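You operate a simulated robot arm through the tools that you are given. There is no shell and no other tool. Be economical: measure what you need, move in short steps, check, and stop when the job is done.

You run a simulated robot arm. Do the job below in one go: nothing can be reset, and whatever is moved stays where it is left.

Task
Open the blue table drawer, take the load cell box with the smallest size on its label from the top shelf of the three-shelf rack and leave it inside, then shut the drawer. Fetch the yellow pail and set it on the middle of the steel bench. Pull the top bench drawer open. The order is free. Set down upright: load cell box.

It is judged by the outcome, as a careful person would: the job done as asked, and still so three seconds after it is handed in. It fails if anything else is knocked over, pushed out of place, dropped, spilled or broken.

Robot
A 7-joint arm with a fingered hand on a trunk, on a base that drives. Base frame: it is fixed to the floor where the robot stands at the start and does not move with it; the origin is under the middle of the robot, x ahead of it, y to its left, z up. Units: mm, rad, N and s.
With the tool pointing down near the work surface it reaches from about 100 to 760 mm from the robot's upright axis, wherever it stands. Its first joint turns from -2.007 to 2.007 rad. Places, roughly: blue table drawer [700, 100, 700]; drawer [800, 100, 700]; load cell box [-750, 3000, 1000]; middle of the steel bench [1200, -1400, 800]; top bench drawer [1500, -2500, 600]; yellow pail [-2000, -4250, 500]. Payload 5 kg.
The TCP is the grasp point between the finger pads, 32 mm short of the fingertips. In the tool frame z runs along the fingers and y along their closing line. The gripper opens to 160 mm. The gripper's body begins 89 mm behind the TCP. The gripper is a hand of 4 fingers: y runs from the thumb to the fingers, the wrist lies at [0, 0, -267] in the tool frame, and closing takes about 1.5 s.
Orientation is that of the tool frame in the base frame, as a unit quaternion [w, x, y, z]. With the fingers straight down and closing along the base's y, the tool's x points along the base's -x, its y along +y and its z along -z.

Tools
- The arm moves only by the tool nudge_tool. Its argument "rows" is a list of rows, each a list of 2 entries, a list of its own where there are three numbers: the turn, a rotation vector about the tool's x, y, z in rad, then the shift along the tool's x, y, z in m. In form: [[[ax, ay, az], [dx, dy, dz]], ...]. A call has 1 to 8 rows; each row is the pose to reach, as a shift and turn from the pose commanded when the call began, along the tool's axes at that moment. "gripper" is the gripper command, from -1 (fully open) to 1 (shut), values between in proportion, set as the call begins (left out, the last holds). A row lasts 0.2 s, in which the tool goes at most 50 mm and 0.15 rad; a call with a longer step from one row to the next is refused whole, and so is a gripper value outside its range. Where a pose cannot be reached the arm comes as near as it can. A force on the tool above 40 N (or 10 N above the force at the start of the call, whichever is more), or a blocked arm, ends the call early, and 0.2 s more pass. The fingers move at their own pace (about 108 mm/s each) and stop on an object; they squeeze with about 26 N. The grip force told is the motor's: it shows also when the fingers shut on nothing. Time passes only in rows, and 0.2 s behind the last, so rows that repeat a pose let the fingers close. The reply holds the time, the measured pose of the TCP, the force on the tool along the base axes, the opening and the grip force, in the units named above and with some noise, with the torque about the TCP (base axes, N m) and any sound that the robot's microphone picked up, and new pictures: "views" is both (left out), scene, wrist or none.
- Cameras (640 x 400 px; columns grow to the right, rows downward): "scene" is now at [21.7, 132.3, 1455]; the picture's right is [-0.29, -0.96, 0.00], its down [-0.66, 0.20, -0.73] and it looks along [0.70, -0.21, -0.69] (base axes); focal length 263 px, centre (320, 200). "wrist" rides on the gripper at [80, -4, -114] in the tool frame; the picture's right is [0.05, 1.00, 0.00], its down [-0.82, 0.04, -0.58] and it looks along [-0.58, 0.03, 0.82] (tool axes); focal length 265 px, centre (320, 200). There is no depth. A picture from a camera that has moved, and an enlarged one, comes with that camera's place and axes in the base frame and with its lens.
- lift_body(by): slides the trunk up (or, below 0, down) by that many mm; the arm and the scene camera ride with it, the base frame stays. It gives what a move gives, with no picture.
- roll_base(legs): drives the robot by 1 to 6 legs, each [ahead, turn to the left] in mm and rad, along the robot's own axes; the way and the turn of a leg run together, so that a leg with both is an arc; at most 1500 mm and 3.142 rad a leg. The arm and the cameras ride along, it lands a little off, and it stops where it bumps. It gives what a move gives, and a new picture of the scene camera.
- finger_targets(finger1, finger2, finger3, thumb_bend): sets how far each is bent, from 0 (flat) to 1 (curled in); at 0.3 the hand is open as for a grip, at 0.7 the pads meet at the TCP. One left out holds its place. A second passes; each finger stops where it meets its share of the squeeze, and holds until it gets a number again. A gripper value or a shape takes the hand back. It gives what a move gives, with no picture; readings hold the bend of each and the force on the fingers (four entries, about 0 where the hand has none), thumb and palm.
- set_grasp(shape): the hand has 4 fingers and takes this shape, open, in about a second: jaw (thumb against the fingers, like two jaws); tri (thumb and two fingers); tip (a fingertip pinch); poke (one finger out to press); point (the index stretched); flat (the hand flat); cup (the hand cupped); fist (a fist). The gripper value then closes the fingers along that shape, each until it touches; the sizes above hold for jaw. It gives what a move gives, with no picture.
- turn_head(pan, tilt): turns the head with the scene camera to pan (to the left, within 2.705 rad either way) and tilt (down, from -0.506 to 1.204), counted from straight ahead of the robot. It gives what a move gives, and a new picture of the scene camera.
- close_up(camera, box): a new picture of the part [left, top, right, bottom] of that camera's present view, enlarged. It takes no simulated time.
- hand_in(): hands the job in; it is judged then, once.

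Go step by step. Nothing tells you exact positions but the pictures and the camera data: compare them with the known pose of the tool, close in by small moves and look again before you grip or let go. The budget is 165 turns and 260 pictures, counting those below and the enlarged ones. Unless the task says otherwise, let go and move clear before handing in, and close with one line.

The tools are called after "Call:" as name(argument=value, ...) on one line, values as JSON. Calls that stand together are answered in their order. nudge_tool: Moves the arm, as the interface text tells. Its arguments: {"type":"object","properties":{"rows":{"type":"array","items":{"type":"array"}},"gripper":{"type":"number"},"views":{"type":"string","enum":["both","scene","wrist","none"]}},"required":["rows"]} The other tools are called the same way: lift_body (by) slides the trunk up or down; set_grasp (shape) gives the hand a shape; finger_targets (finger1, finger2, finger3, thumb_bend) moves the fingers one by one; roll_base (legs) drives the base; turn_head (pan, tilt) turns the head that bears the scene camera; close_up (camera, box) takes an enlarged picture of a part of a camera's view; hand_in () hands the job in.

At the start:

```text
time_s: 0.0
tool_pos: [591.7, -212.4, 967.3]
tcp_rot: [0.0, 0.001, 1.0, 0.0]
wrist_force: [-0.5, 0.6, -0.3]
wrist_torque: [-0.02, 0.01, -0.02]
finger_gap: 159.6
grasp_force: 0.0
shape: jaw
bend: [0.3, 0.3, 0.3, 0.3]
finger forces: [0.0, 0.1, 0.0, 0.0, 0.1, 0.0]
trunk travel left (down, up): [-575.0, 415.0]
robot x, y, heading: [-0.3, -0.5, -0.001]
head pan, tilt: [-0.291, 0.756]
```

scene: 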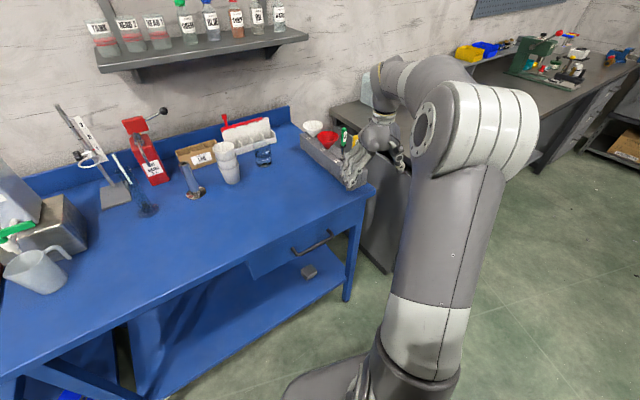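
wrist: 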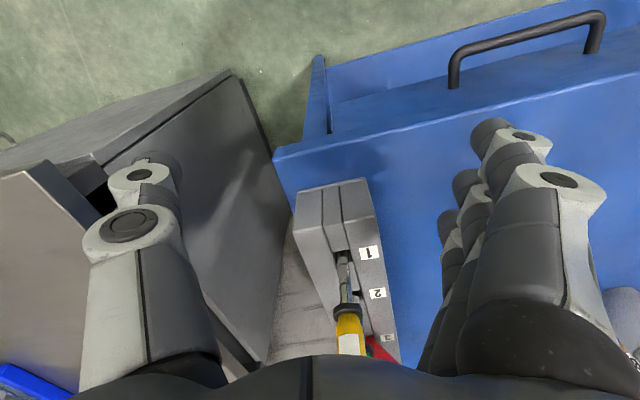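

The blue table is right in front of me, with its drawer handle near (580, 0, 700). First I'll look more closely at the drawer, then around the room.

Call:
turn_head(pan=0.0, tilt=0.95)

Call:
turn_head(pan=1.8, tilt=0.3)

Call:
turn_head(pan=-1.1, tilt=0.3)

Call:
turn_head(pan=-2.0, tilt=0.3)

```text
time_s: 0.8
tool_pos: [592.8, -211.2, 966.7]
tcp_rot: [0.0, 0.0, 1.0, 0.0]
wrist_force: [-0.8, 0.2, 0.1]
wrist_torque: [0.0, -0.01, 0.01]
finger_gap: 159.8
grasp_force: 0.0
shape: jaw
bend: [0.3, 0.3, 0.3, 0.3]
finger forces: [0.1, 0.0, 0.0, 0.0, 0.0, 0.0]
trunk travel left (down, up): [-575.0, 415.0]
robot x, y, heading: [1.5, -0.3, 0.005]
head pan, tilt: [0.0, 0.949]
camera scene: at [15.3, 156.0, 1440.0], right [0.0, -1.0, 0.0], down [-0.81, 0.0, -0.58], along [0.58, 0.0, -0.81], focal length 263 px, centre (320, 200)
```

scene: 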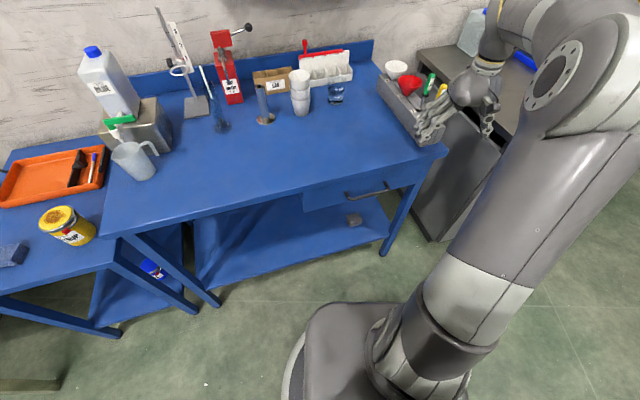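

```text
time_s: 2.6
tool_pos: [592.2, -212.6, 967.9]
tcp_rot: [0.0, -0.001, 1.0, 0.0]
wrist_force: [0.0, 0.2, 0.0]
wrist_torque: [0.0, 0.03, 0.02]
finger_gap: 159.9
grasp_force: 0.0
shape: jaw
bend: [0.3, 0.3, 0.3, 0.3]
finger forces: [0.0, 0.0, 0.0, 0.0, 0.1, 0.0]
trunk travel left (down, up): [-575.0, 415.0]
robot x, y, heading: [6.7, -2.6, 0.0]
head pan, tilt: [1.799, 0.3]
camera scene: at [-78.5, 247.0, 1495.9], right [0.97, 0.23, 0.0], down [0.07, -0.29, -0.96], along [-0.22, 0.93, -0.3], focal length 263 px, centre (320, 200)
```

scene: 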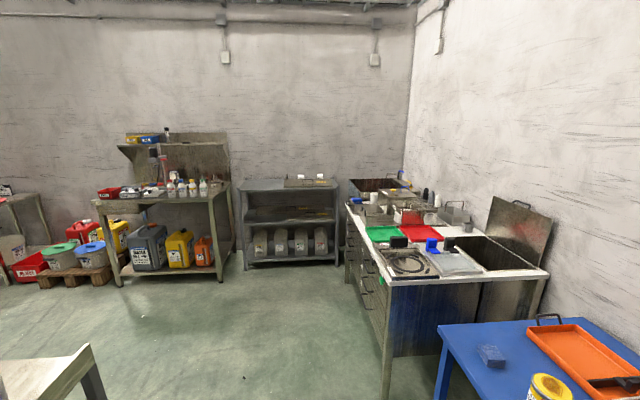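

```text
time_s: 5.1
tool_pos: [593.0, -212.1, 967.3]
tcp_rot: [0.0, 0.0, 1.0, -0.001]
wrist_force: [0.5, -1.2, 0.4]
wrist_torque: [-0.01, 0.0, -0.02]
finger_gap: 159.6
grasp_force: 0.0
shape: jaw
bend: [0.3, 0.3, 0.3, 0.3]
finger forces: [0.1, 0.1, 0.0, 0.1, 0.0, 0.0]
trunk travel left (down, up): [-575.0, 415.0]
robot x, y, heading: [1.3, 0.4, -0.002]
head pan, tilt: [-1.1, 0.3]
camera scene: at [-15.0, 72.8, 1495.9], right [-0.89, -0.45, 0.0], down [-0.13, 0.26, -0.96], along [0.43, -0.85, -0.3], focal length 263 px, centre (320, 200)
```

scene: 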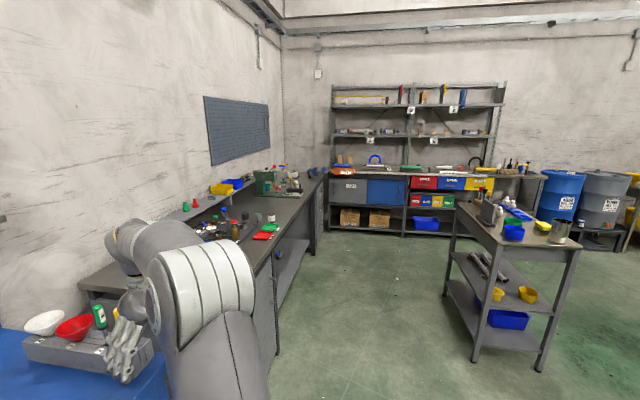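

```text
time_s: 6.3
tool_pos: [591.8, -212.4, 967.5]
tcp_rot: [0.0, -0.001, 1.0, 0.0]
wrist_force: [0.8, 0.7, 0.4]
wrist_torque: [0.0, 0.0, 0.01]
finger_gap: 159.8
grasp_force: 0.1
shape: jaw
bend: [0.3, 0.3, 0.3, 0.3]
finger forces: [0.0, 0.0, 0.1, 0.1, 0.1, 0.0]
trunk travel left (down, up): [-575.0, 415.0]
robot x, y, heading: [-0.2, 0.6, 0.0]
head pan, tilt: [-2.0, 0.3]
camera scene: at [-96.2, 71.1, 1495.9], right [-0.91, 0.42, 0.0], down [0.12, 0.27, -0.96], along [-0.4, -0.87, -0.3], focal length 263 px, centre (320, 200)
```

scene: 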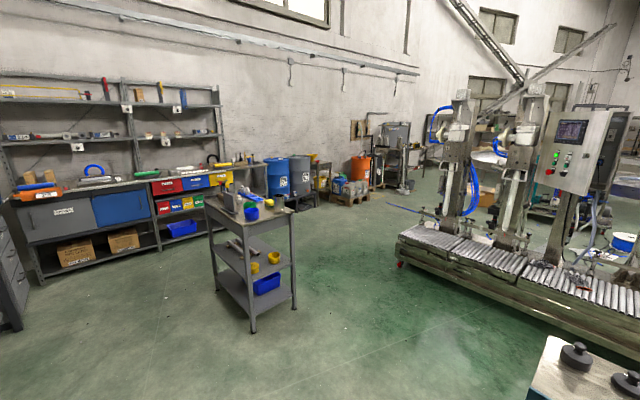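

The three-shelf rack is to the left-rear, the steel bench along the wall to the right, and the pail near the barrels. Enlarging these from here.

Call:
close_up(camera="scene", box=[240, 130, 400, 230])

Call:
turn_head(pan=1.8, tilt=0.3)

Call:
close_up(camera="scene", box=[210, 150, 370, 250])

Call:
turn_head(pan=-0.7, tilt=0.4)

```text
4.00 times, centred on (320, 180) of scene
camera zoom: at [-96.2, 71.1, 1495.9], right [-0.91, 0.42, 0.0], down [0.12, 0.27, -0.96], along [-0.4, -0.87, -0.3], focal length 1051 px, centre (320, 280)
```

zoom: 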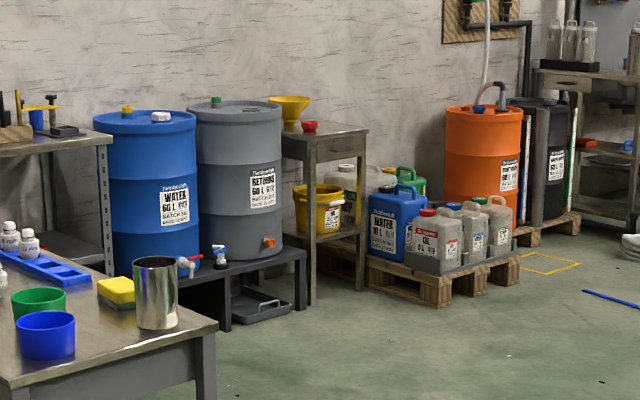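

```text
time_s: 9.4
tool_pos: [591.4, -211.5, 966.0]
tcp_rot: [0.0, 0.0, 1.0, 0.0]
wrist_force: [-0.2, -0.3, -0.7]
wrist_torque: [-0.03, 0.02, -0.02]
finger_gap: 159.9
grasp_force: 0.0
shape: jaw
bend: [0.3, 0.3, 0.3, 0.3]
finger forces: [0.0, 0.0, 0.0, 0.0, 0.0, 0.0]
trunk travel left (down, up): [-575.0, 415.0]
robot x, y, heading: [-0.8, -2.3, -0.002]
head pan, tilt: [1.799, 0.3]
camera scene: at [-78.5, 247.0, 1495.9], right [0.97, 0.23, 0.0], down [0.07, -0.29, -0.96], along [-0.22, 0.93, -0.3], focal length 263 px, centre (320, 200)
```

scene: 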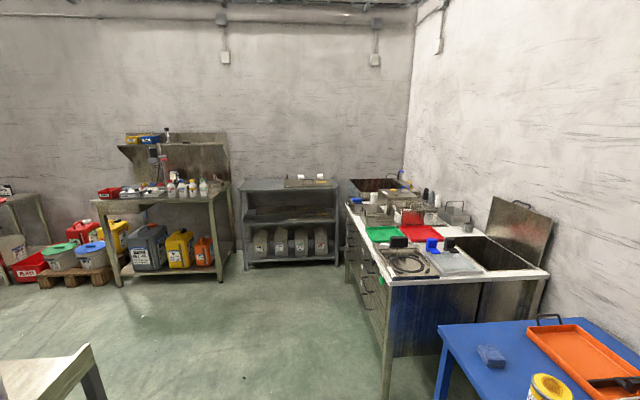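

```text
4.00 times, centred on (290, 200) of scene
camera zoom: at [-78.5, 247.0, 1495.9], right [0.97, 0.23, 0.0], down [0.07, -0.29, -0.96], along [-0.22, 0.93, -0.3], focal length 1051 px, centre (440, 200)
```

zoom: 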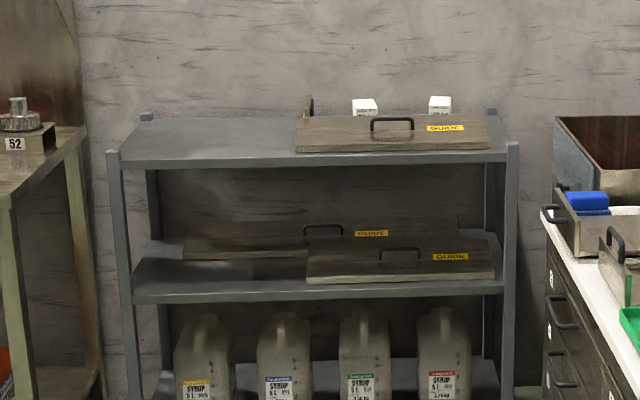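

```text
time_s: 11.7
tool_pos: [590.4, -213.3, 966.9]
tcp_rot: [0.0, 0.0, 1.0, 0.0]
wrist_force: [0.1, 0.1, -0.3]
wrist_torque: [0.0, 0.0, -0.04]
finger_gap: 159.8
grasp_force: 0.1
shape: jaw
bend: [0.3, 0.3, 0.3, 0.3]
finger forces: [0.1, 0.0, 0.0, 0.0, 0.0, 0.0]
trunk travel left (down, up): [-575.0, 415.0]
robot x, y, heading: [2.3, 2.2, -0.001]
head pan, tilt: [-0.7, 0.4]
camera scene: at [13.5, 96.4, 1486.6], right [-0.64, -0.77, 0.0], down [-0.3, 0.25, -0.92], along [0.7, -0.59, -0.39], focal length 263 px, centre (320, 200)
```

scene: 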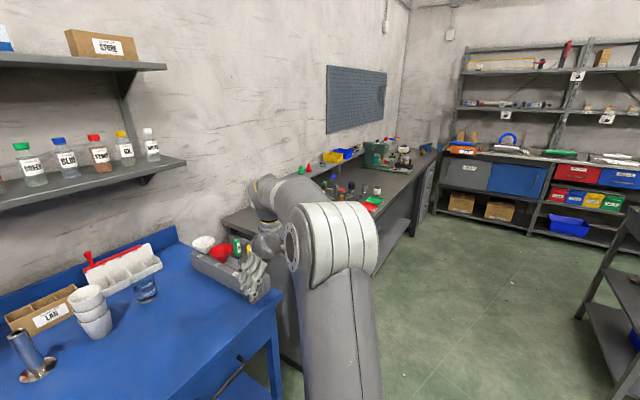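

The table is turned about 17° from my axes; its front edge runs from about (655,-263) to (355,745) at z≈800, with the handle near (515,10,~750). I'll turn the hand so it closes along the drawer's pull direction and look down at the handle.

Call:
nudge_tool(rows=[[[0, 0, 0.15], [0.014, 0.025, 0]], [[0, 0, 0.3], [0.028, 0.05, 0]], [[0, 0, 0.45], [0.042, 0.075, 0]], [[0, 0, 0.6], [0.056, 0.1, 0]], [[0, 0, 0.75], [0.07, 0.125, 0]], [[0, 0, 0.9], [0.085, 0.15, 0]], [[0, 0, 1.05], [0.1, 0.175, 0]], [[0, 0, 1.2], [0.11, 0.2, 0]]], views="wrist")

Call:
turn_head(pan=-0.1, tilt=1.1)

```text
time_s: 13.5
tool_pos: [481.9, -12.0, 967.0]
tcp_rot: [0.0, 0.566, 0.824, 0.0]
wrist_force: [0.1, 0.6, -0.2]
wrist_torque: [0.0, 0.0, 0.01]
finger_gap: 160.0
grasp_force: 0.1
shape: jaw
bend: [0.3, 0.3, 0.3, 0.3]
finger forces: [0.0, 0.1, 0.0, 0.1, 0.1, 0.1]
trunk travel left (down, up): [-575.0, 415.0]
robot x, y, heading: [-1.0, 0.1, -0.003]
head pan, tilt: [-0.7, 0.4]
camera wrist: at [448.4, 62.5, 1082.2], right [0.91, 0.41, 0.0], down [0.33, -0.75, 0.58], along [0.24, -0.53, -0.82], focal length 265 px, centre (320, 200)
```

wrist: 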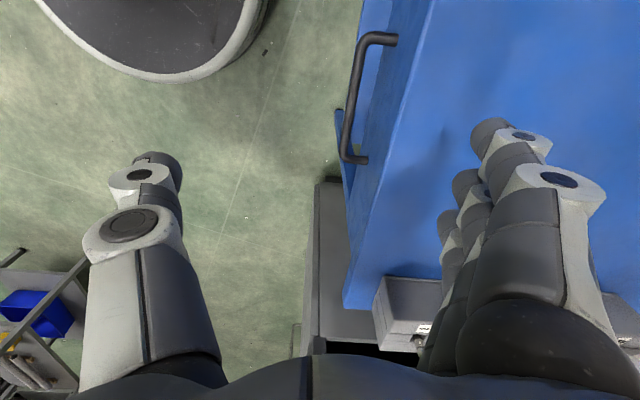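

```text
time_s: 14.6
tool_pos: [481.5, -11.7, 967.7]
tcp_rot: [0.0, 0.564, 0.826, 0.0]
wrist_force: [0.0, -0.1, 0.1]
wrist_torque: [-0.01, -0.01, 0.01]
finger_gap: 160.1
grasp_force: 0.1
shape: jaw
bend: [0.3, 0.3, 0.3, 0.3]
finger forces: [0.0, 0.0, 0.0, 0.1, 0.1, 0.1]
trunk travel left (down, up): [-575.0, 415.0]
robot x, y, heading: [3.1, -0.1, -0.002]
head pan, tilt: [-0.099, 1.1]
camera scene: at [5.4, 149.8, 1429.8], right [-0.1, -0.99, 0.0], down [-0.89, 0.09, -0.45], along [0.45, -0.05, -0.89], focal length 263 px, centre (320, 200)
```

scene: 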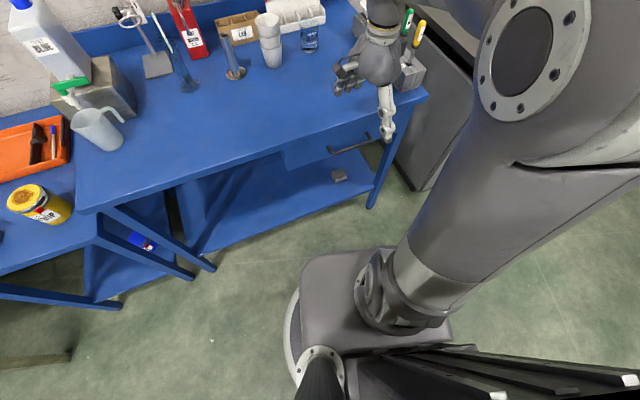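

The table top is at z≈845 and the handle bar near (512, 6, 755), sticking out about 37 mm. I'll grip it horizontally, so I turn to face the table squarely and back away.

Call:
roll_base(legs=[[-250, 0], [0, 0.29]])

```text
time_s: 17.4
tool_pos: [215.5, 129.9, 967.7]
tcp_rot: [-0.001, 0.437, 0.9, 0.0]
wrist_force: [0.3, 0.2, -1.2]
wrist_torque: [-0.08, -0.03, 0.02]
finger_gap: 159.8
grasp_force: 0.2
shape: jaw
bend: [0.3, 0.3, 0.3, 0.3]
finger forces: [0.0, 0.0, 0.0, 0.1, 0.1, 0.0]
trunk travel left (down, up): [-575.0, 415.0]
robot x, y, heading: [-246.3, 0.5, 0.295]
head pan, tilt: [-0.099, 1.1]
camera scene: at [-287.0, 144.0, 1429.8], right [0.2, -0.98, 0.0], down [-0.87, -0.17, -0.45], along [0.45, 0.09, -0.89], focal length 263 px, centre (320, 200)
```

scene: 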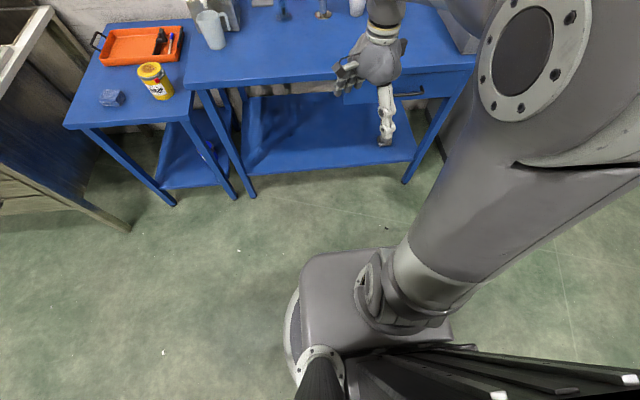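

Robot now squared with the table. Turning the hand level with the fingers ahead and thumb below.

Call:
nudge_tool(rows=[[[0, 0, 0.1], [-0.046, 0.006, 0]], [[0, 0, 0.2], [-0.092, 0.012, 0]], [[0, 0, 0.3], [-0.138, 0.018, 0]], [[0, 0, 0.37], [-0.184, 0.024, 0]], [[0, 0, 0.37], [-0.228, 0.031, 0]]], views="none")

Call:
nudge_tool(rows=[[[-0.15, 0, 0], [0, 0, 0]], [[-0.3, 0, 0], [0, 0, 0]], [[-0.45, 0, 0], [0, 0, 0]], [[-0.6, 0, 0], [0, 0, 0]], [[-0.75, 0, 0], [0, 0, 0]], [[-0.9, 0, 0], [0, 0, 0]], [[-1.05, 0, 0], [0, 0, 0]], [[-1.2, 0, 0], [0, 0, 0]]], views="wrist")

```text
time_s: 18.6
tool_pos: [382.1, -34.0, 968.0]
tcp_rot: [0.0, 0.596, 0.803, 0.0]
wrist_force: [-0.6, -0.2, 0.2]
wrist_torque: [-0.01, 0.01, -0.01]
finger_gap: 160.0
grasp_force: 0.0
shape: jaw
bend: [0.3, 0.3, 0.3, 0.3]
finger forces: [0.1, 0.0, 0.0, 0.0, 0.1, 0.0]
trunk travel left (down, up): [-575.0, 415.0]
robot x, y, heading: [-250.1, -0.1, 0.294]
head pan, tilt: [-0.099, 1.1]
```

```text
time_s: 20.4
tool_pos: [382.7, -32.0, 967.6]
tcp_rot: [0.336, 0.491, 0.663, 0.454]
wrist_force: [-0.4, 0.2, -0.1]
wrist_torque: [-0.04, 0.0, 0.0]
finger_gap: 159.8
grasp_force: 0.1
shape: jaw
bend: [0.3, 0.3, 0.3, 0.3]
finger forces: [0.0, 0.1, 0.0, 0.1, 0.1, 0.1]
trunk travel left (down, up): [-575.0, 415.0]
robot x, y, heading: [-247.8, 0.4, 0.297]
head pan, tilt: [-0.099, 1.1]
camera wrist: at [255.2, 14.4, 1005.9], right [0.33, 0.15, 0.93], down [-0.26, -0.93, 0.25], along [0.91, -0.33, -0.27], focal length 265 px, centre (320, 200)
```

wrist: 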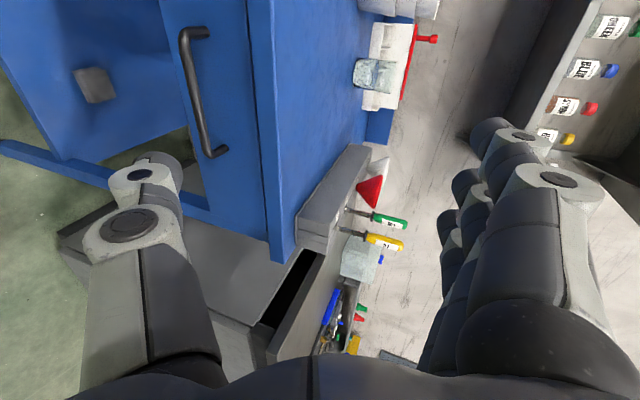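

Two wrist rays agree on the bar's middle at (517, 4, 759). Moving to 90 mm in front of it with a part-closed hand.

Call:
nudge_tool(rows=[[[-0.04, 0, 0], [-0.001, -0.035, 0.024]], [[-0.08, 0, 0], [-0.002, -0.07, 0.048]], [[-0.12, 0, 0], [-0.003, -0.105, 0.072]], [[-0.16, 0, 0], [-0.0035, -0.14, 0.096]], [[-0.2, 0, 0], [-0.0044, -0.176, 0.1206]]], gripper=0.3, views="both")

```text
time_s: 21.6
tool_pos: [432.2, -18.4, 771.8]
tcp_rot: [0.386, 0.452, 0.607, 0.527]
wrist_force: [-2.8, -2.8, -7.5]
wrist_torque: [0.22, -0.7, 0.2]
finger_gap: 56.2
grasp_force: 0.0
shape: jaw
bend: [0.73, 0.73, 0.73, 0.7]
finger forces: [0.1, 0.1, 0.1, 0.0, 0.0, 0.1]
trunk travel left (down, up): [-575.0, 415.0]
robot x, y, heading: [-250.1, 0.9, 0.292]
head pan, tilt: [-0.099, 1.1]
camera scene: at [-286.2, 144.1, 1429.7], right [0.19, -0.98, 0.0], down [-0.87, -0.17, -0.45], along [0.44, 0.09, -0.89], focal length 263 px, centre (320, 200)
camera wrist: at [301.4, 25.4, 786.0], right [0.13, 0.09, 0.99], down [-0.3, -0.95, 0.12], along [0.94, -0.31, -0.1], focal length 265 px, centre (320, 200)
```

scene: 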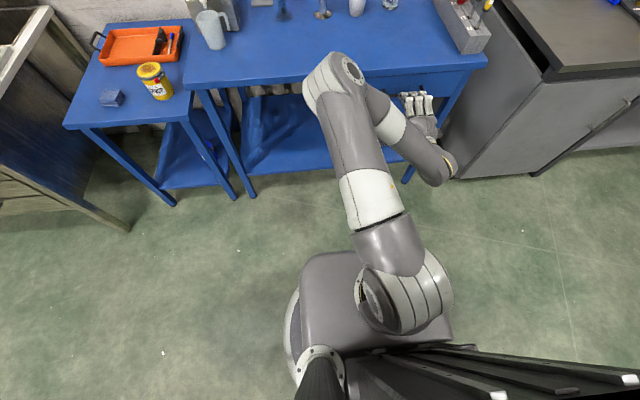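
wrist: 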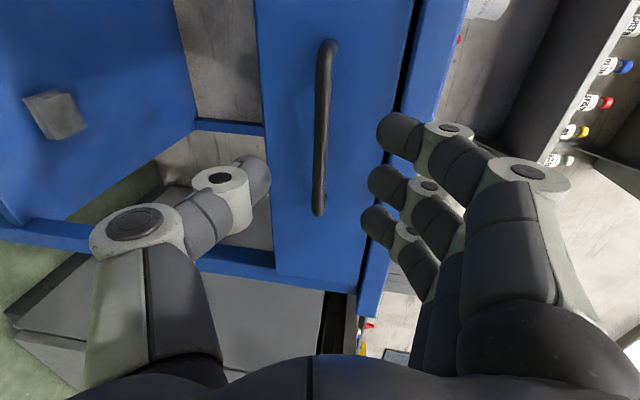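

The bar is nearly centred between fingers and thumb, but the tool sits a little high and some force shows. I'll let it settle and re-read.

Call:
nudge_tool(rows=[[[0, 0, 0], [0, 0, 0]], [[0, 0, 0], [0, 0, 0]]], views="wrist")

```text
time_s: 22.2
tool_pos: [429.2, -21.8, 760.5]
tcp_rot: [0.384, 0.455, 0.615, 0.518]
wrist_force: [-0.5, 0.1, 0.0]
wrist_torque: [-0.03, 0.0, 0.03]
finger_gap: 56.1
grasp_force: 0.0
shape: jaw
bend: [0.73, 0.73, 0.73, 0.7]
finger forces: [0.0, 0.0, 0.1, 0.0, 0.0, 0.0]
trunk travel left (down, up): [-575.0, 415.0]
robot x, y, heading: [-250.9, -1.4, 0.299]
head pan, tilt: [-0.099, 1.1]
camera wrist: at [297.7, 23.2, 776.9], right [0.15, 0.1, 0.98], down [-0.3, -0.94, 0.14], along [0.94, -0.31, -0.11], focal length 265 px, centre (320, 200)
```

wrist: 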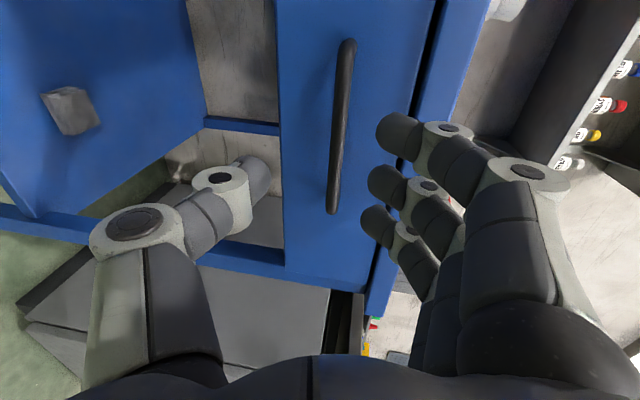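

Settled; bar is on line. Advancing 80 mm in small steps.

Call:
nudge_tool(rows=[[[0, 0, 0], [0.003, 0.0034, 0.02]], [[0, 0, 0], [0.006, 0.0068, 0.04]], [[0, 0, 0], [0.006, 0.0102, 0.06]], [[0, 0, 0], [0.006, 0.0136, 0.079]], [[0, 0, 0], [0.006, 0.0136, 0.079]]], views="wrist")

```text
time_s: 23.4
tool_pos: [504.0, 8.9, 760.6]
tcp_rot: [0.383, 0.455, 0.615, 0.517]
wrist_force: [-0.2, -0.4, 0.2]
wrist_torque: [-0.03, -0.02, 0.0]
finger_gap: 55.9
grasp_force: 0.1
shape: jaw
bend: [0.73, 0.73, 0.73, 0.7]
finger forces: [0.1, 0.1, 0.0, 0.0, 0.0, 0.0]
trunk travel left (down, up): [-575.0, 415.0]
robot x, y, heading: [-249.5, 0.3, 0.293]
head pan, tilt: [-0.099, 1.1]
camera wrist: at [372.5, 52.7, 775.8], right [0.15, 0.1, 0.98], down [-0.3, -0.94, 0.14], along [0.94, -0.32, -0.11], focal length 265 px, centre (320, 200)
```

wrist: 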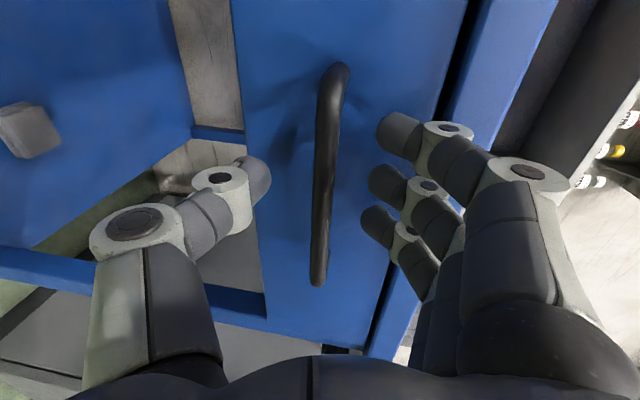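

Bar is between the pads. Closing.

Call:
nudge_tool(rows=[[[0, 0, 0], [0, 0, 0.008]], [[0, 0, 0], [0, 0, 0.008]], [[0, 0, 0], [0, 0, 0.008]], [[0, 0, 0], [0, 0, 0.008]], [[0, 0, 0], [0, 0, 0.008]], [[0, 0, 0], [0, 0, 0.008]]], gripper=1, views="wrist")

```text
time_s: 24.8
tool_pos: [511.4, 11.0, 760.3]
tcp_rot: [0.384, 0.455, 0.615, 0.518]
wrist_force: [0.7, -0.7, 4.3]
wrist_torque: [-0.02, -0.06, 0.0]
finger_gap: 0.1
grasp_force: 26.2
shape: jaw
bend: [0.67, 0.65, 0.67, 0.67]
finger forces: [5.4, 0.1, 5.5, 0.0, 0.0, 0.0]
trunk travel left (down, up): [-575.0, 415.0]
robot x, y, heading: [-250.5, 1.0, 0.29]
head pan, tilt: [-0.099, 1.1]
camera wrist: at [379.6, 54.8, 775.0], right [0.15, 0.1, 0.98], down [-0.3, -0.94, 0.14], along [0.94, -0.32, -0.11], focal length 265 px, centre (320, 200)
```

wrist: 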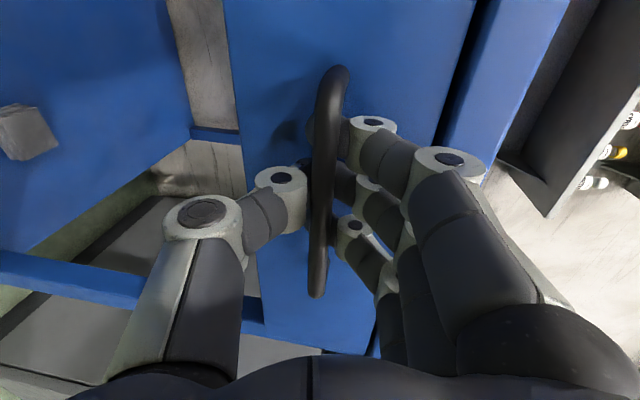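

Hand is hooked round the bar. Pulling gently along the drawer's axis.

Call:
nudge_tool(rows=[[[0, 0, 0], [0, -0.0034, -0.012]], [[0, 0, 0], [0, -0.0068, -0.032]], [[0, 0, 0], [0, -0.0102, -0.052]], [[0, 0, 0], [0, -0.0119, -0.071]], [[0, 0, 0], [0, -0.0153, -0.09]]], views="wrist")

```text
time_s: 26.0
tool_pos: [424.6, -17.2, 759.4]
tcp_rot: [0.383, 0.455, 0.615, 0.517]
wrist_force: [0.2, -3.4, 4.6]
wrist_torque: [0.05, -0.13, -0.04]
finger_gap: 0.0
grasp_force: 25.8
shape: jaw
bend: [0.67, 0.65, 0.67, 0.67]
finger forces: [5.4, 0.1, 5.6, 0.0, 0.0, 0.0]
trunk travel left (down, up): [-575.0, 415.0]
robot x, y, heading: [-241.3, -1.3, 0.294]
head pan, tilt: [-0.099, 1.1]
camera wrist: at [292.2, 27.5, 774.8], right [0.15, 0.1, 0.98], down [-0.3, -0.94, 0.14], along [0.94, -0.32, -0.11], focal length 265 px, centre (320, 200)
```

wrist: 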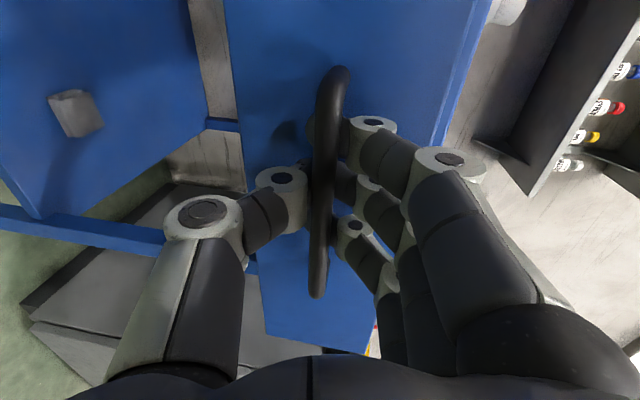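

The drawer comes along. Pulling further.

Call:
nudge_tool(rows=[[[0, 0, 0], [0, -0.0034, -0.02]], [[0, 0, 0], [0, -0.0068, -0.04]], [[0, 0, 0], [0, -0.0102, -0.06]], [[0, 0, 0], [0, -0.0136, -0.079]], [[0, 0, 0], [0, -0.017, -0.0985]], [[0, 0, 0], [0, -0.0204, -0.118]], [[0, 0, 0], [0, -0.0238, -0.138]]], views="wrist")

Call:
turn_head(pan=-0.1, tilt=0.9)

```text
time_s: 27.6
tool_pos: [290.6, -58.6, 758.1]
tcp_rot: [0.384, 0.455, 0.614, 0.517]
wrist_force: [2.8, -9.8, 7.7]
wrist_torque: [0.06, -0.08, -0.07]
finger_gap: 0.1
grasp_force: 26.1
shape: jaw
bend: [0.67, 0.66, 0.67, 0.68]
finger forces: [5.9, 0.1, 6.1, 0.1, 0.1, 0.1]
trunk travel left (down, up): [-575.0, 415.0]
robot x, y, heading: [-247.3, -2.3, 0.296]
head pan, tilt: [-0.099, 1.1]
camera wrist: at [158.8, -13.7, 774.5], right [0.15, 0.1, 0.98], down [-0.3, -0.94, 0.14], along [0.94, -0.32, -0.11], focal length 265 px, centre (320, 200)
```

wrist: 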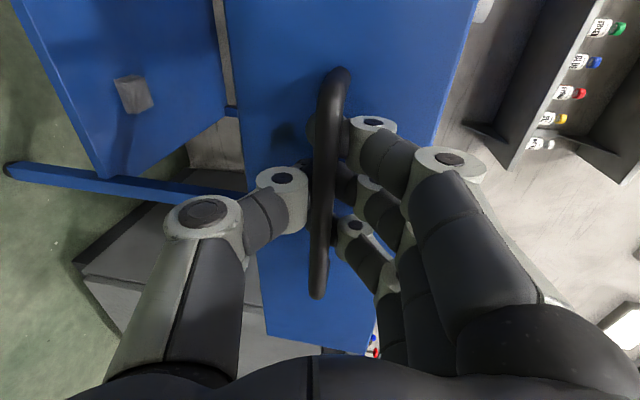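

```text
time_s: 28.3
tool_pos: [291.1, -58.6, 759.6]
tcp_rot: [0.383, 0.454, 0.615, 0.518]
wrist_force: [2.9, -11.9, 7.7]
wrist_torque: [0.03, -0.14, -0.16]
finger_gap: 0.3
grasp_force: 26.3
shape: jaw
bend: [0.67, 0.66, 0.67, 0.68]
finger forces: [6.0, 0.0, 6.1, 0.0, 0.0, 0.0]
trunk travel left (down, up): [-575.0, 415.0]
robot x, y, heading: [-249.3, -2.9, 0.294]
head pan, tilt: [-0.099, 0.901]
camera scene: at [-275.0, 145.2, 1443.7], right [0.19, -0.98, 0.0], down [-0.77, -0.15, -0.62], along [0.61, 0.12, -0.78], focal length 263 px, centre (320, 200)
```

scene: 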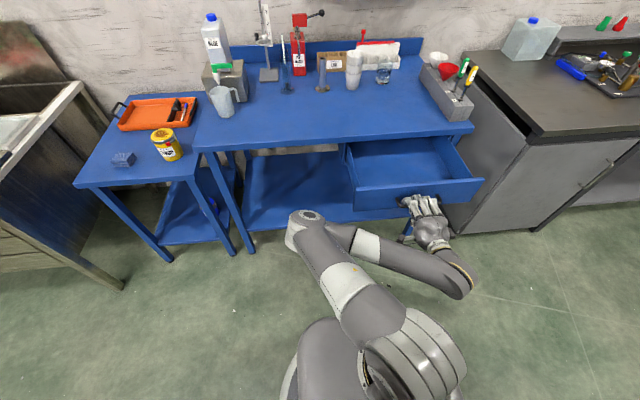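

The drawer is open about 220 mm and empty. I'll let go of the handle and back straight off.

Call:
nudge_tool(rows=[[[0, 0, 0], [0, 0, 0]], [[0, 0, 0], [0, 0, 0]], [[0, 0, 0], [0, 0, 0]], [[0, 0, 0], [0, 0, 0]], [[0, 0, 0], [0, 0, 0]]], gripper=0.25, views="wrist")

Call:
roll_base(legs=[[-350, 0]])

```text
time_s: 29.5
tool_pos: [290.8, -57.8, 759.3]
tcp_rot: [0.383, 0.455, 0.615, 0.518]
wrist_force: [-0.4, 0.7, -0.4]
wrist_torque: [0.04, 0.0, 0.0]
finger_gap: 59.8
grasp_force: 0.1
shape: jaw
bend: [0.73, 0.73, 0.73, 0.7]
finger forces: [0.1, 0.0, 0.0, 0.1, 0.0, 0.0]
trunk travel left (down, up): [-575.0, 415.0]
robot x, y, heading: [-246.2, -4.8, 0.293]
head pan, tilt: [-0.099, 0.901]
camera wrist: at [159.4, -12.9, 774.2], right [0.15, 0.1, 0.98], down [-0.3, -0.94, 0.14], along [0.94, -0.31, -0.11], focal length 265 px, centre (320, 200)
```

wrist: 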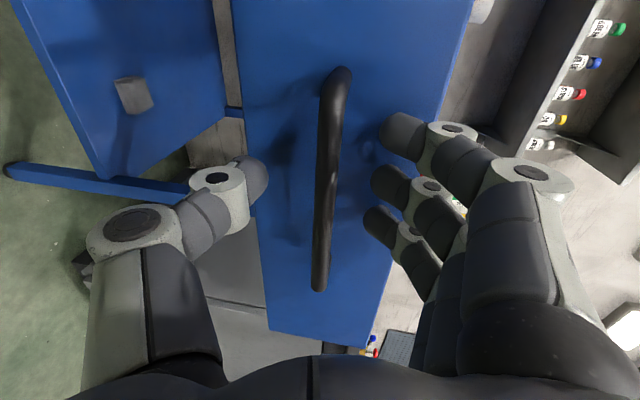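

```text
time_s: 31.1
tool_pos: [150.4, -95.2, 757.0]
tcp_rot: [0.381, 0.452, 0.617, 0.52]
wrist_force: [-0.3, 0.3, 0.1]
wrist_torque: [0.04, 0.01, 0.0]
finger_gap: 60.0
grasp_force: 0.1
shape: jaw
bend: [0.73, 0.73, 0.73, 0.7]
finger forces: [0.0, 0.0, 0.0, 0.0, 0.1, 0.1]
trunk travel left (down, up): [-575.0, 415.0]
robot x, y, heading: [-391.7, -44.5, 0.312]
head pan, tilt: [-0.099, 0.901]
stopped in leg 1: the robot was blocked; the commanded pose is now the measured one
camera scene: at [-418.4, 101.8, 1443.6], right [0.21, -0.98, 0.0], down [-0.77, -0.17, -0.62], along [0.61, 0.13, -0.78], focal length 263 px, centre (320, 200)
```

scene: 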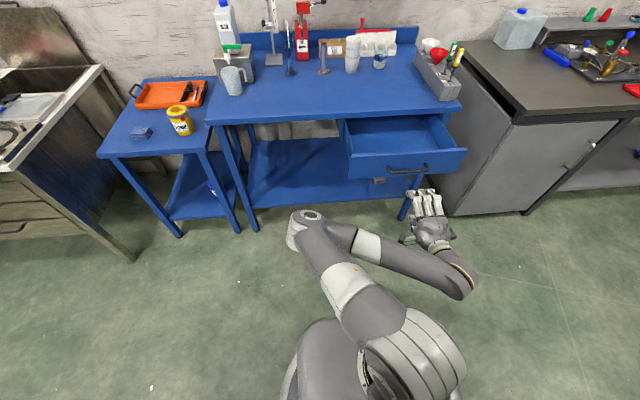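

I was blocked from behind after 145 mm. Looking at what stands there.

Call:
turn_head(pan=2.6, tilt=0.8)

Call:
turn_head(pan=-2.6, tilt=0.8)

```text
time_s: 33.5
tool_pos: [150.9, -95.9, 757.4]
tcp_rot: [0.381, 0.452, 0.617, 0.519]
wrist_force: [-0.5, 0.0, -0.9]
wrist_torque: [0.01, 0.01, 0.0]
finger_gap: 59.9
grasp_force: 0.0
shape: jaw
bend: [0.73, 0.73, 0.73, 0.7]
finger forces: [0.0, 0.0, 0.0, 0.0, 0.0, 0.0]
trunk travel left (down, up): [-575.0, 415.0]
robot x, y, heading: [-392.2, -48.8, 0.313]
head pan, tilt: [2.601, 0.799]
camera scene: at [-571.0, 104.1, 1451.5], right [0.23, 0.97, 0.0], down [0.7, -0.16, -0.7], along [-0.68, 0.16, -0.72], focal length 263 px, centre (320, 200)
```

scene: 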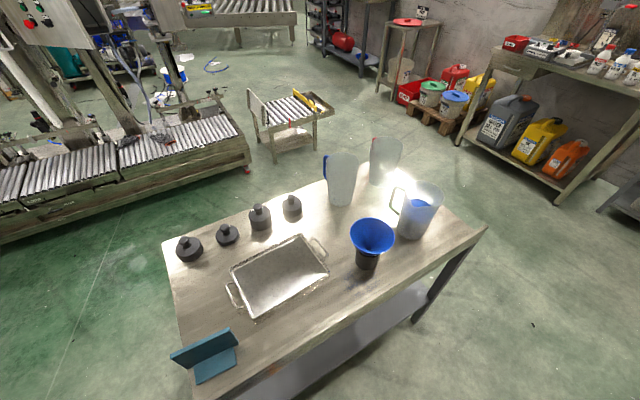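

```text
time_s: 37.6
tool_pos: [150.6, -96.5, 757.4]
tcp_rot: [0.381, 0.451, 0.617, 0.52]
wrist_force: [-0.3, -0.6, -0.9]
wrist_torque: [0.02, -0.03, -0.03]
finger_gap: 60.1
grasp_force: 0.0
shape: jaw
bend: [0.73, 0.73, 0.73, 0.7]
finger forces: [0.0, 0.0, 0.0, 0.1, 0.0, 0.1]
trunk travel left (down, up): [-575.0, 415.0]
robot x, y, heading: [-390.1, -46.9, 0.308]
head pan, tilt: [-2.601, 0.799]
camera scene: at [-545.4, 25.0, 1451.5], right [-0.75, 0.66, 0.0], down [0.47, 0.54, -0.7], along [-0.46, -0.53, -0.72], focal length 263 px, centre (320, 200)
```

scene: 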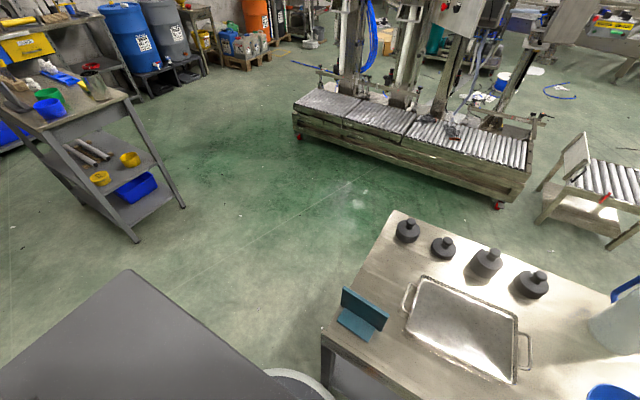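

A steel table stands behind me (edge ~310 mm behind my axis); nothing on it was disturbed. I'll bring the hand back to pointing down and closer in, then creep forward a bit before turning.

Call:
nudge_tool(rows=[[[0.15, 0, 0], [0, 0.0135, -0.0175]], [[0.3, 0, 0], [0, 0.027, -0.035]], [[0.45, 0, 0], [0, 0.04, -0.0525]], [[0.6, 0, 0], [0, 0.054, -0.07]], [[0.75, 0, 0], [0, 0.0675, -0.0875]], [[0.9, 0, 0], [0, 0.081, -0.105]], [[1.05, 0, 0], [0, 0.0945, -0.1225]], [[1.2, 0, 0], [0, 0.108, -0.14]]], gripper=-0.5, views="none")

Call:
nudge_tool(rows=[[[0.1, 0, 0], [0, 0, 0]], [[0.2, 0, 0], [0, 0, 0]], [[0.2, 0, 0], [0, 0, 0]]], views="none")

Call:
turn_head(pan=0.0, tilt=0.8)

```text
time_s: 38.2
tool_pos: [172.8, -74.2, 890.4]
tcp_rot: [0.332, 0.472, 0.566, 0.589]
wrist_force: [1.1, -0.1, -1.2]
wrist_torque: [-0.04, 0.0, -0.02]
finger_gap: 120.1
grasp_force: 0.1
shape: jaw
bend: [0.63, 0.63, 0.63, 0.6]
finger forces: [0.0, 0.0, 0.0, 0.1, 0.0, 0.0]
out of reach, approached as far as the arm can: row 1, 2
trunk travel left (down, up): [-575.0, 415.0]
robot x, y, heading: [-391.3, -44.0, 0.312]
head pan, tilt: [-2.601, 0.799]
stopped in row 2: the arm was blocked; the commanded pose is now the measured one
```

```text
time_s: 38.7
tool_pos: [180.0, -66.4, 978.6]
tcp_rot: [0.307, 0.463, 0.52, 0.649]
wrist_force: [-0.4, 0.9, -0.4]
wrist_torque: [0.02, 0.0, -0.04]
finger_gap: 119.9
grasp_force: 0.0
shape: jaw
bend: [0.63, 0.63, 0.63, 0.6]
finger forces: [0.0, 0.1, 0.0, 0.0, 0.1, 0.1]
trunk travel left (down, up): [-575.0, 415.0]
robot x, y, heading: [-391.8, -41.8, 0.312]
head pan, tilt: [-2.601, 0.799]
stopped in row 2: the arm was blocked; the commanded pose is now the measured one
```

```text
time_s: 41.1
tool_pos: [179.5, -66.9, 977.9]
tcp_rot: [0.307, 0.463, 0.52, 0.649]
wrist_force: [-0.7, 0.4, -0.5]
wrist_torque: [0.0, -0.01, -0.02]
finger_gap: 120.2
grasp_force: 0.0
shape: jaw
bend: [0.63, 0.63, 0.63, 0.6]
finger forces: [0.1, 0.1, 0.1, 0.0, 0.1, 0.0]
trunk travel left (down, up): [-575.0, 415.0]
robot x, y, heading: [-393.7, -45.6, 0.314]
head pan, tilt: [0.0, 0.799]
camera scene: at [-415.7, 110.5, 1451.5], right [0.31, -0.95, 0.0], down [-0.68, -0.22, -0.7], along [0.66, 0.21, -0.72], focal length 263 px, centre (320, 200)
```

scene: 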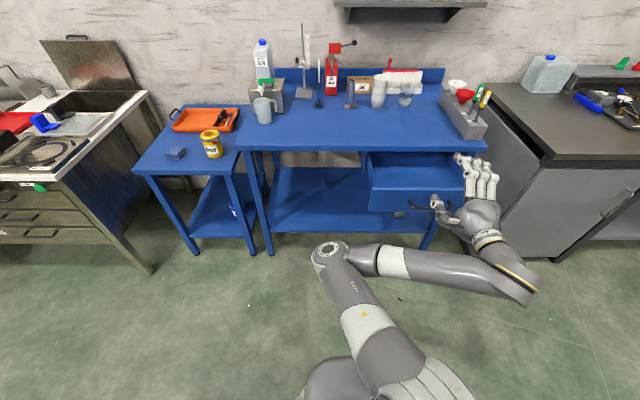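

The arm got near its limits; hand is now level at z≈978, above table height. I'll try turning it down again without retracting.

Call:
nudge_tool(rows=[[[0.15, 0, 0], [0, 0, 0.02]], [[0.3, 0, 0], [0, 0, 0.03]], [[0.45, 0, 0], [0, 0, 0.03]], [[0.6, 0, 0], [0, 0, 0.03]], [[0.75, 0, 0], [0, 0, 0.03]], [[0.9, 0, 0], [0, 0, 0.03]], [[1.05, 0, 0], [0, 0, 0.03]], [[1.2, 0, 0], [0, 0, 0.03]]], views="none")

```text
time_s: 41.6
tool_pos: [186.7, -57.4, 1088.5]
tcp_rot: [0.277, 0.438, 0.513, 0.684]
wrist_force: [0.6, 1.4, -0.3]
wrist_torque: [0.01, 0.01, -0.02]
finger_gap: 120.1
grasp_force: 0.0
shape: jaw
bend: [0.63, 0.63, 0.63, 0.59]
finger forces: [0.0, 0.1, 0.0, 0.0, 0.0, 0.0]
trunk travel left (down, up): [-575.0, 415.0]
robot x, y, heading: [-390.6, -40.7, 0.313]
head pan, tilt: [0.0, 0.799]
stopped in row 2: the arm was blocked; the commanded pose is now the measured one
```

Testing with a simple translation first: forward and slightly down.

Call:
nudge_tool(rows=[[[0, 0, 0], [0, 0, 0.02]], [[0, 0, 0], [0, 0, 0.04]], [[0, 0, 0], [0, 0, 0.06]]], views="scene")

```text
time_s: 42.4
tool_pos: [240.8, -31.3, 1092.6]
tcp_rot: [0.279, 0.439, 0.513, 0.683]
wrist_force: [-0.5, 0.0, 0.4]
wrist_torque: [-0.01, -0.02, 0.0]
finger_gap: 120.1
grasp_force: 0.0
shape: jaw
bend: [0.63, 0.63, 0.63, 0.59]
finger forces: [0.1, 0.1, 0.0, 0.0, 0.1, 0.0]
trunk travel left (down, up): [-575.0, 415.0]
robot x, y, heading: [-389.7, -44.6, 0.314]
head pan, tilt: [0.0, 0.799]
camera scene: at [-415.6, 110.6, 1451.5], right [0.31, -0.95, 0.0], down [-0.68, -0.22, -0.7], along [0.66, 0.21, -0.72], focal length 263 px, centre (320, 200)
```

scene: 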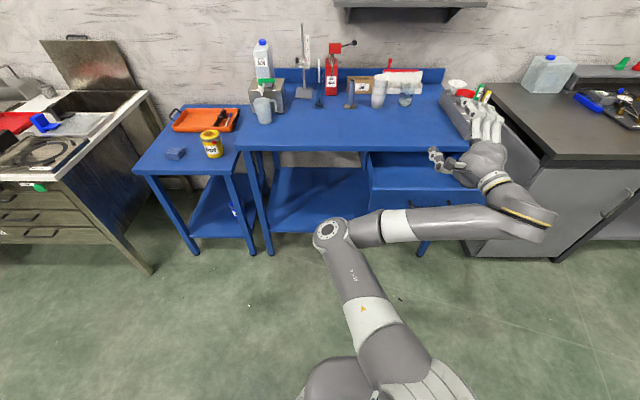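

Translation works. Now rotating down at this longer reach.

Call:
nudge_tool(rows=[[[0.1, 0, 0], [0, 0, 0]], [[0.2, 0, 0], [0, 0, 0]], [[0.3, 0, 0], [0, 0, 0]], [[0.4, 0, 0], [0, 0, 0]], [[0.5, 0, 0], [0, 0, 0]], [[0.6, 0, 0], [0, 0, 0]]], views="none")

```text
time_s: 43.8
tool_pos: [342.4, -8.0, 1030.1]
tcp_rot: [0.146, 0.499, 0.682, 0.515]
wrist_force: [0.1, 0.7, 0.1]
wrist_torque: [0.0, 0.01, -0.04]
finger_gap: 120.1
grasp_force: 0.2
shape: jaw
bend: [0.63, 0.63, 0.63, 0.59]
finger forces: [0.0, 0.1, 0.0, 0.0, 0.0, 0.0]
out of reach, approached as far as the arm can: row 3, 4, 5, 6
trunk travel left (down, up): [-575.0, 415.0]
robot x, y, heading: [-390.9, -44.5, 0.308]
head pan, tilt: [0.0, 0.799]
```

Now a combined turn that ends with the hand pointing straight down, aligned with the table, around (300,-20,1000).

Call:
nudge_tool(rows=[[[0.127, -0.05, 0.002], [-0.006, -0.005, 0.011]], [[0.255, -0.1, 0.005], [-0.012, -0.01, 0.022]], [[0.382, -0.149, 0.007], [-0.018, -0.015, 0.033]], [[0.51, -0.199, 0.01], [-0.024, -0.02, 0.044]], [[0.637, -0.248, 0.012], [-0.03, -0.026, 0.055]], [[0.764, -0.298, 0.015], [-0.035, -0.031, 0.066]], [[0.892, -0.348, 0.017], [-0.041, -0.036, 0.077]], [[1.019, -0.3975, 0.02], [-0.047, -0.041, 0.088]]], views="scene")

```text
time_s: 45.6
tool_pos: [401.6, 0.8, 941.6]
tcp_rot: [-0.001, 0.596, 0.803, 0.001]
wrist_force: [-0.3, -0.6, 0.0]
wrist_torque: [0.06, -0.04, 0.01]
finger_gap: 119.9
grasp_force: 0.1
shape: jaw
bend: [0.63, 0.63, 0.63, 0.59]
finger forces: [0.1, 0.0, 0.1, 0.0, 0.1, 0.0]
out of reach, approached as far as the arm can: row 1, 2, 3
trunk travel left (down, up): [-575.0, 415.0]
robot x, y, heading: [-391.2, -41.4, 0.311]
head pan, tilt: [0.0, 0.799]
camera scene: at [-415.3, 110.2, 1451.6], right [0.31, -0.95, 0.0], down [-0.68, -0.22, -0.7], along [0.66, 0.21, -0.72], focal length 263 px, centre (320, 200)
```

scene: 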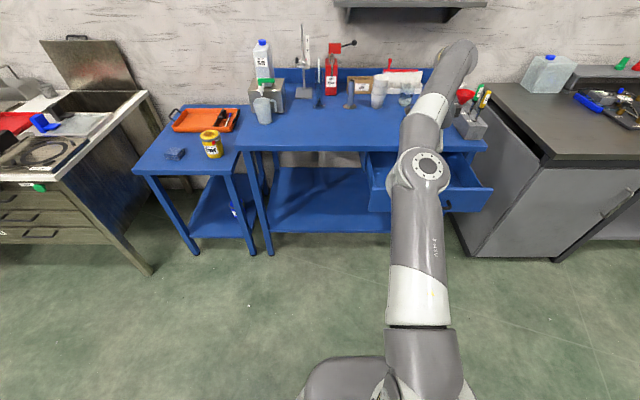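

The hand points down with elbow up, a good posture. Retracting toward me and up.

Call:
nudge_tool(rows=[[[0, 0, 0], [0, -0.04, -0.015]], [[0, 0, 0], [0, -0.08, -0.03]], [[0, 0, 0], [0, -0.12, -0.045]], [[0, 0, 0], [0, -0.16, -0.06]], [[0, 0, 0], [0, -0.2, -0.075]], [[0, 0, 0], [0, -0.24, -0.09]], [[0, 0, 0], [0, -0.28, -0.1]], [[0, 0, 0], [0, -0.32, -0.1]]], views="wrist")

Call:
turn_head(pan=1.4, tilt=0.5)

```text
time_s: 47.4
tool_pos: [94.5, -91.4, 1042.5]
tcp_rot: [-0.001, 0.594, 0.805, 0.001]
wrist_force: [-0.1, -0.2, 0.7]
wrist_torque: [-0.03, 0.0, -0.01]
finger_gap: 120.1
grasp_force: 0.0
shape: jaw
bend: [0.63, 0.63, 0.63, 0.59]
finger forces: [0.0, 0.1, 0.1, 0.0, 0.0, 0.1]
trunk travel left (down, up): [-575.0, 415.0]
robot x, y, heading: [-392.3, -45.1, 0.31]
head pan, tilt: [0.0, 0.799]
camera wrist: at [66.8, -15.9, 1156.6], right [0.94, 0.34, 0.0], down [0.28, -0.77, 0.57], along [0.2, -0.54, -0.82], focal length 265 px, centre (320, 200)
```

wrist: 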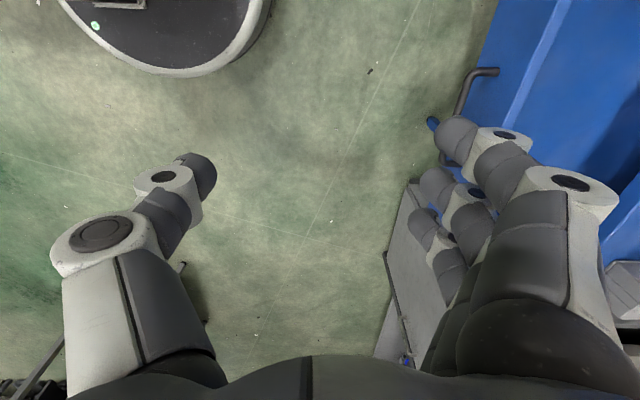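

```text
time_s: 48.9
tool_pos: [94.5, -92.3, 1041.3]
tcp_rot: [-0.002, 0.594, 0.804, 0.0]
wrist_force: [-0.1, 0.0, -0.1]
wrist_torque: [0.01, -0.04, 0.01]
finger_gap: 120.2
grasp_force: 0.0
shape: jaw
bend: [0.63, 0.63, 0.63, 0.59]
finger forces: [0.0, 0.0, 0.1, 0.1, 0.0, 0.1]
trunk travel left (down, up): [-575.0, 415.0]
robot x, y, heading: [-388.5, -45.8, 0.312]
head pan, tilt: [1.4, 0.499]
camera scene: at [-505.1, 175.8, 1477.5], right [0.99, 0.14, 0.0], down [0.07, -0.47, -0.88], along [-0.12, 0.87, -0.48], focal length 263 px, centre (320, 200)
```

scene: 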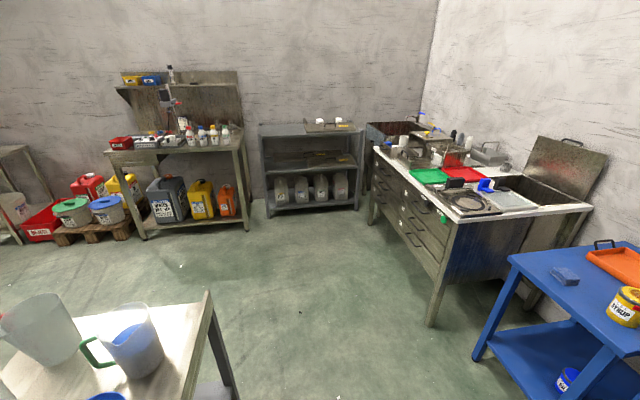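

The room is turned ~17°. The rack front is about 2.7 m to my left, with two white boxes near (-903,2877) and (-713,2933), tops at z≈900. I'll creep forward, turn left and drive most of the way.

Call:
roll_base(legs=[[80, 0], [0, 1.378], [1400, 0]])

Call:
turn_head(pan=0.1, tilt=0.5)

```text
time_s: 60.0
tool_pos: [-355.0, 1850.8, 1042.0]
tcp_rot: [-0.003, -0.054, 0.999, -0.001]
wrist_force: [0.0, -0.5, -0.7]
wrist_torque: [0.03, 0.01, 0.06]
finger_gap: 120.0
grasp_force: 0.1
shape: jaw
bend: [0.63, 0.63, 0.63, 0.59]
finger forces: [0.0, 0.0, 0.0, 0.0, 0.0, 0.0]
trunk travel left (down, up): [-575.0, 415.0]
robot x, y, heading: [-494.6, 1382.7, 1.692]
head pan, tilt: [1.4, 0.499]
camera scene: at [-729.3, 1308.1, 1477.5], right [0.05, 1.0, 0.0], down [0.48, -0.02, -0.88], along [-0.88, 0.04, -0.48], focal length 263 px, centre (320, 200)
```

scene: 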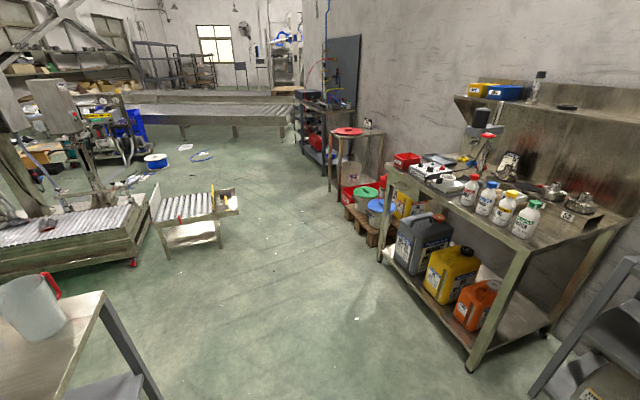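

```text
time_s: 61.5
tool_pos: [-353.8, 1850.8, 1041.9]
tcp_rot: [-0.002, -0.054, 0.999, -0.001]
wrist_force: [0.4, -0.4, 0.2]
wrist_torque: [0.03, -0.01, -0.03]
finger_gap: 119.9
grasp_force: 0.0
shape: jaw
bend: [0.63, 0.63, 0.63, 0.59]
finger forces: [0.0, 0.0, 0.0, 0.0, 0.0, 0.1]
trunk travel left (down, up): [-575.0, 415.0]
robot x, y, heading: [-492.4, 1381.9, 1.698]
head pan, tilt: [0.099, 0.499]
camera scene: at [-658.6, 1392.5, 1477.5], right [0.98, 0.22, 0.0], down [0.11, -0.47, -0.88], along [-0.19, 0.86, -0.48], focal length 263 px, centre (320, 200)
```

scene: 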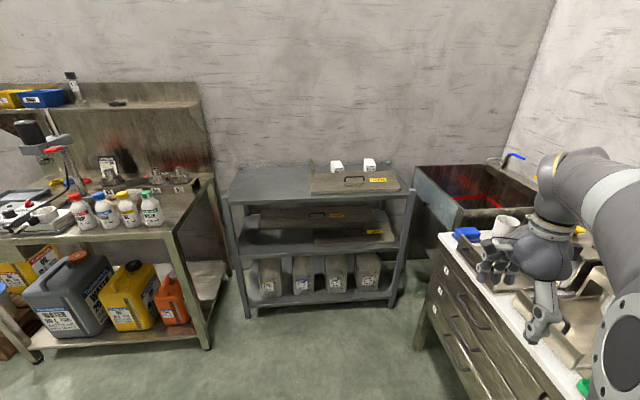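

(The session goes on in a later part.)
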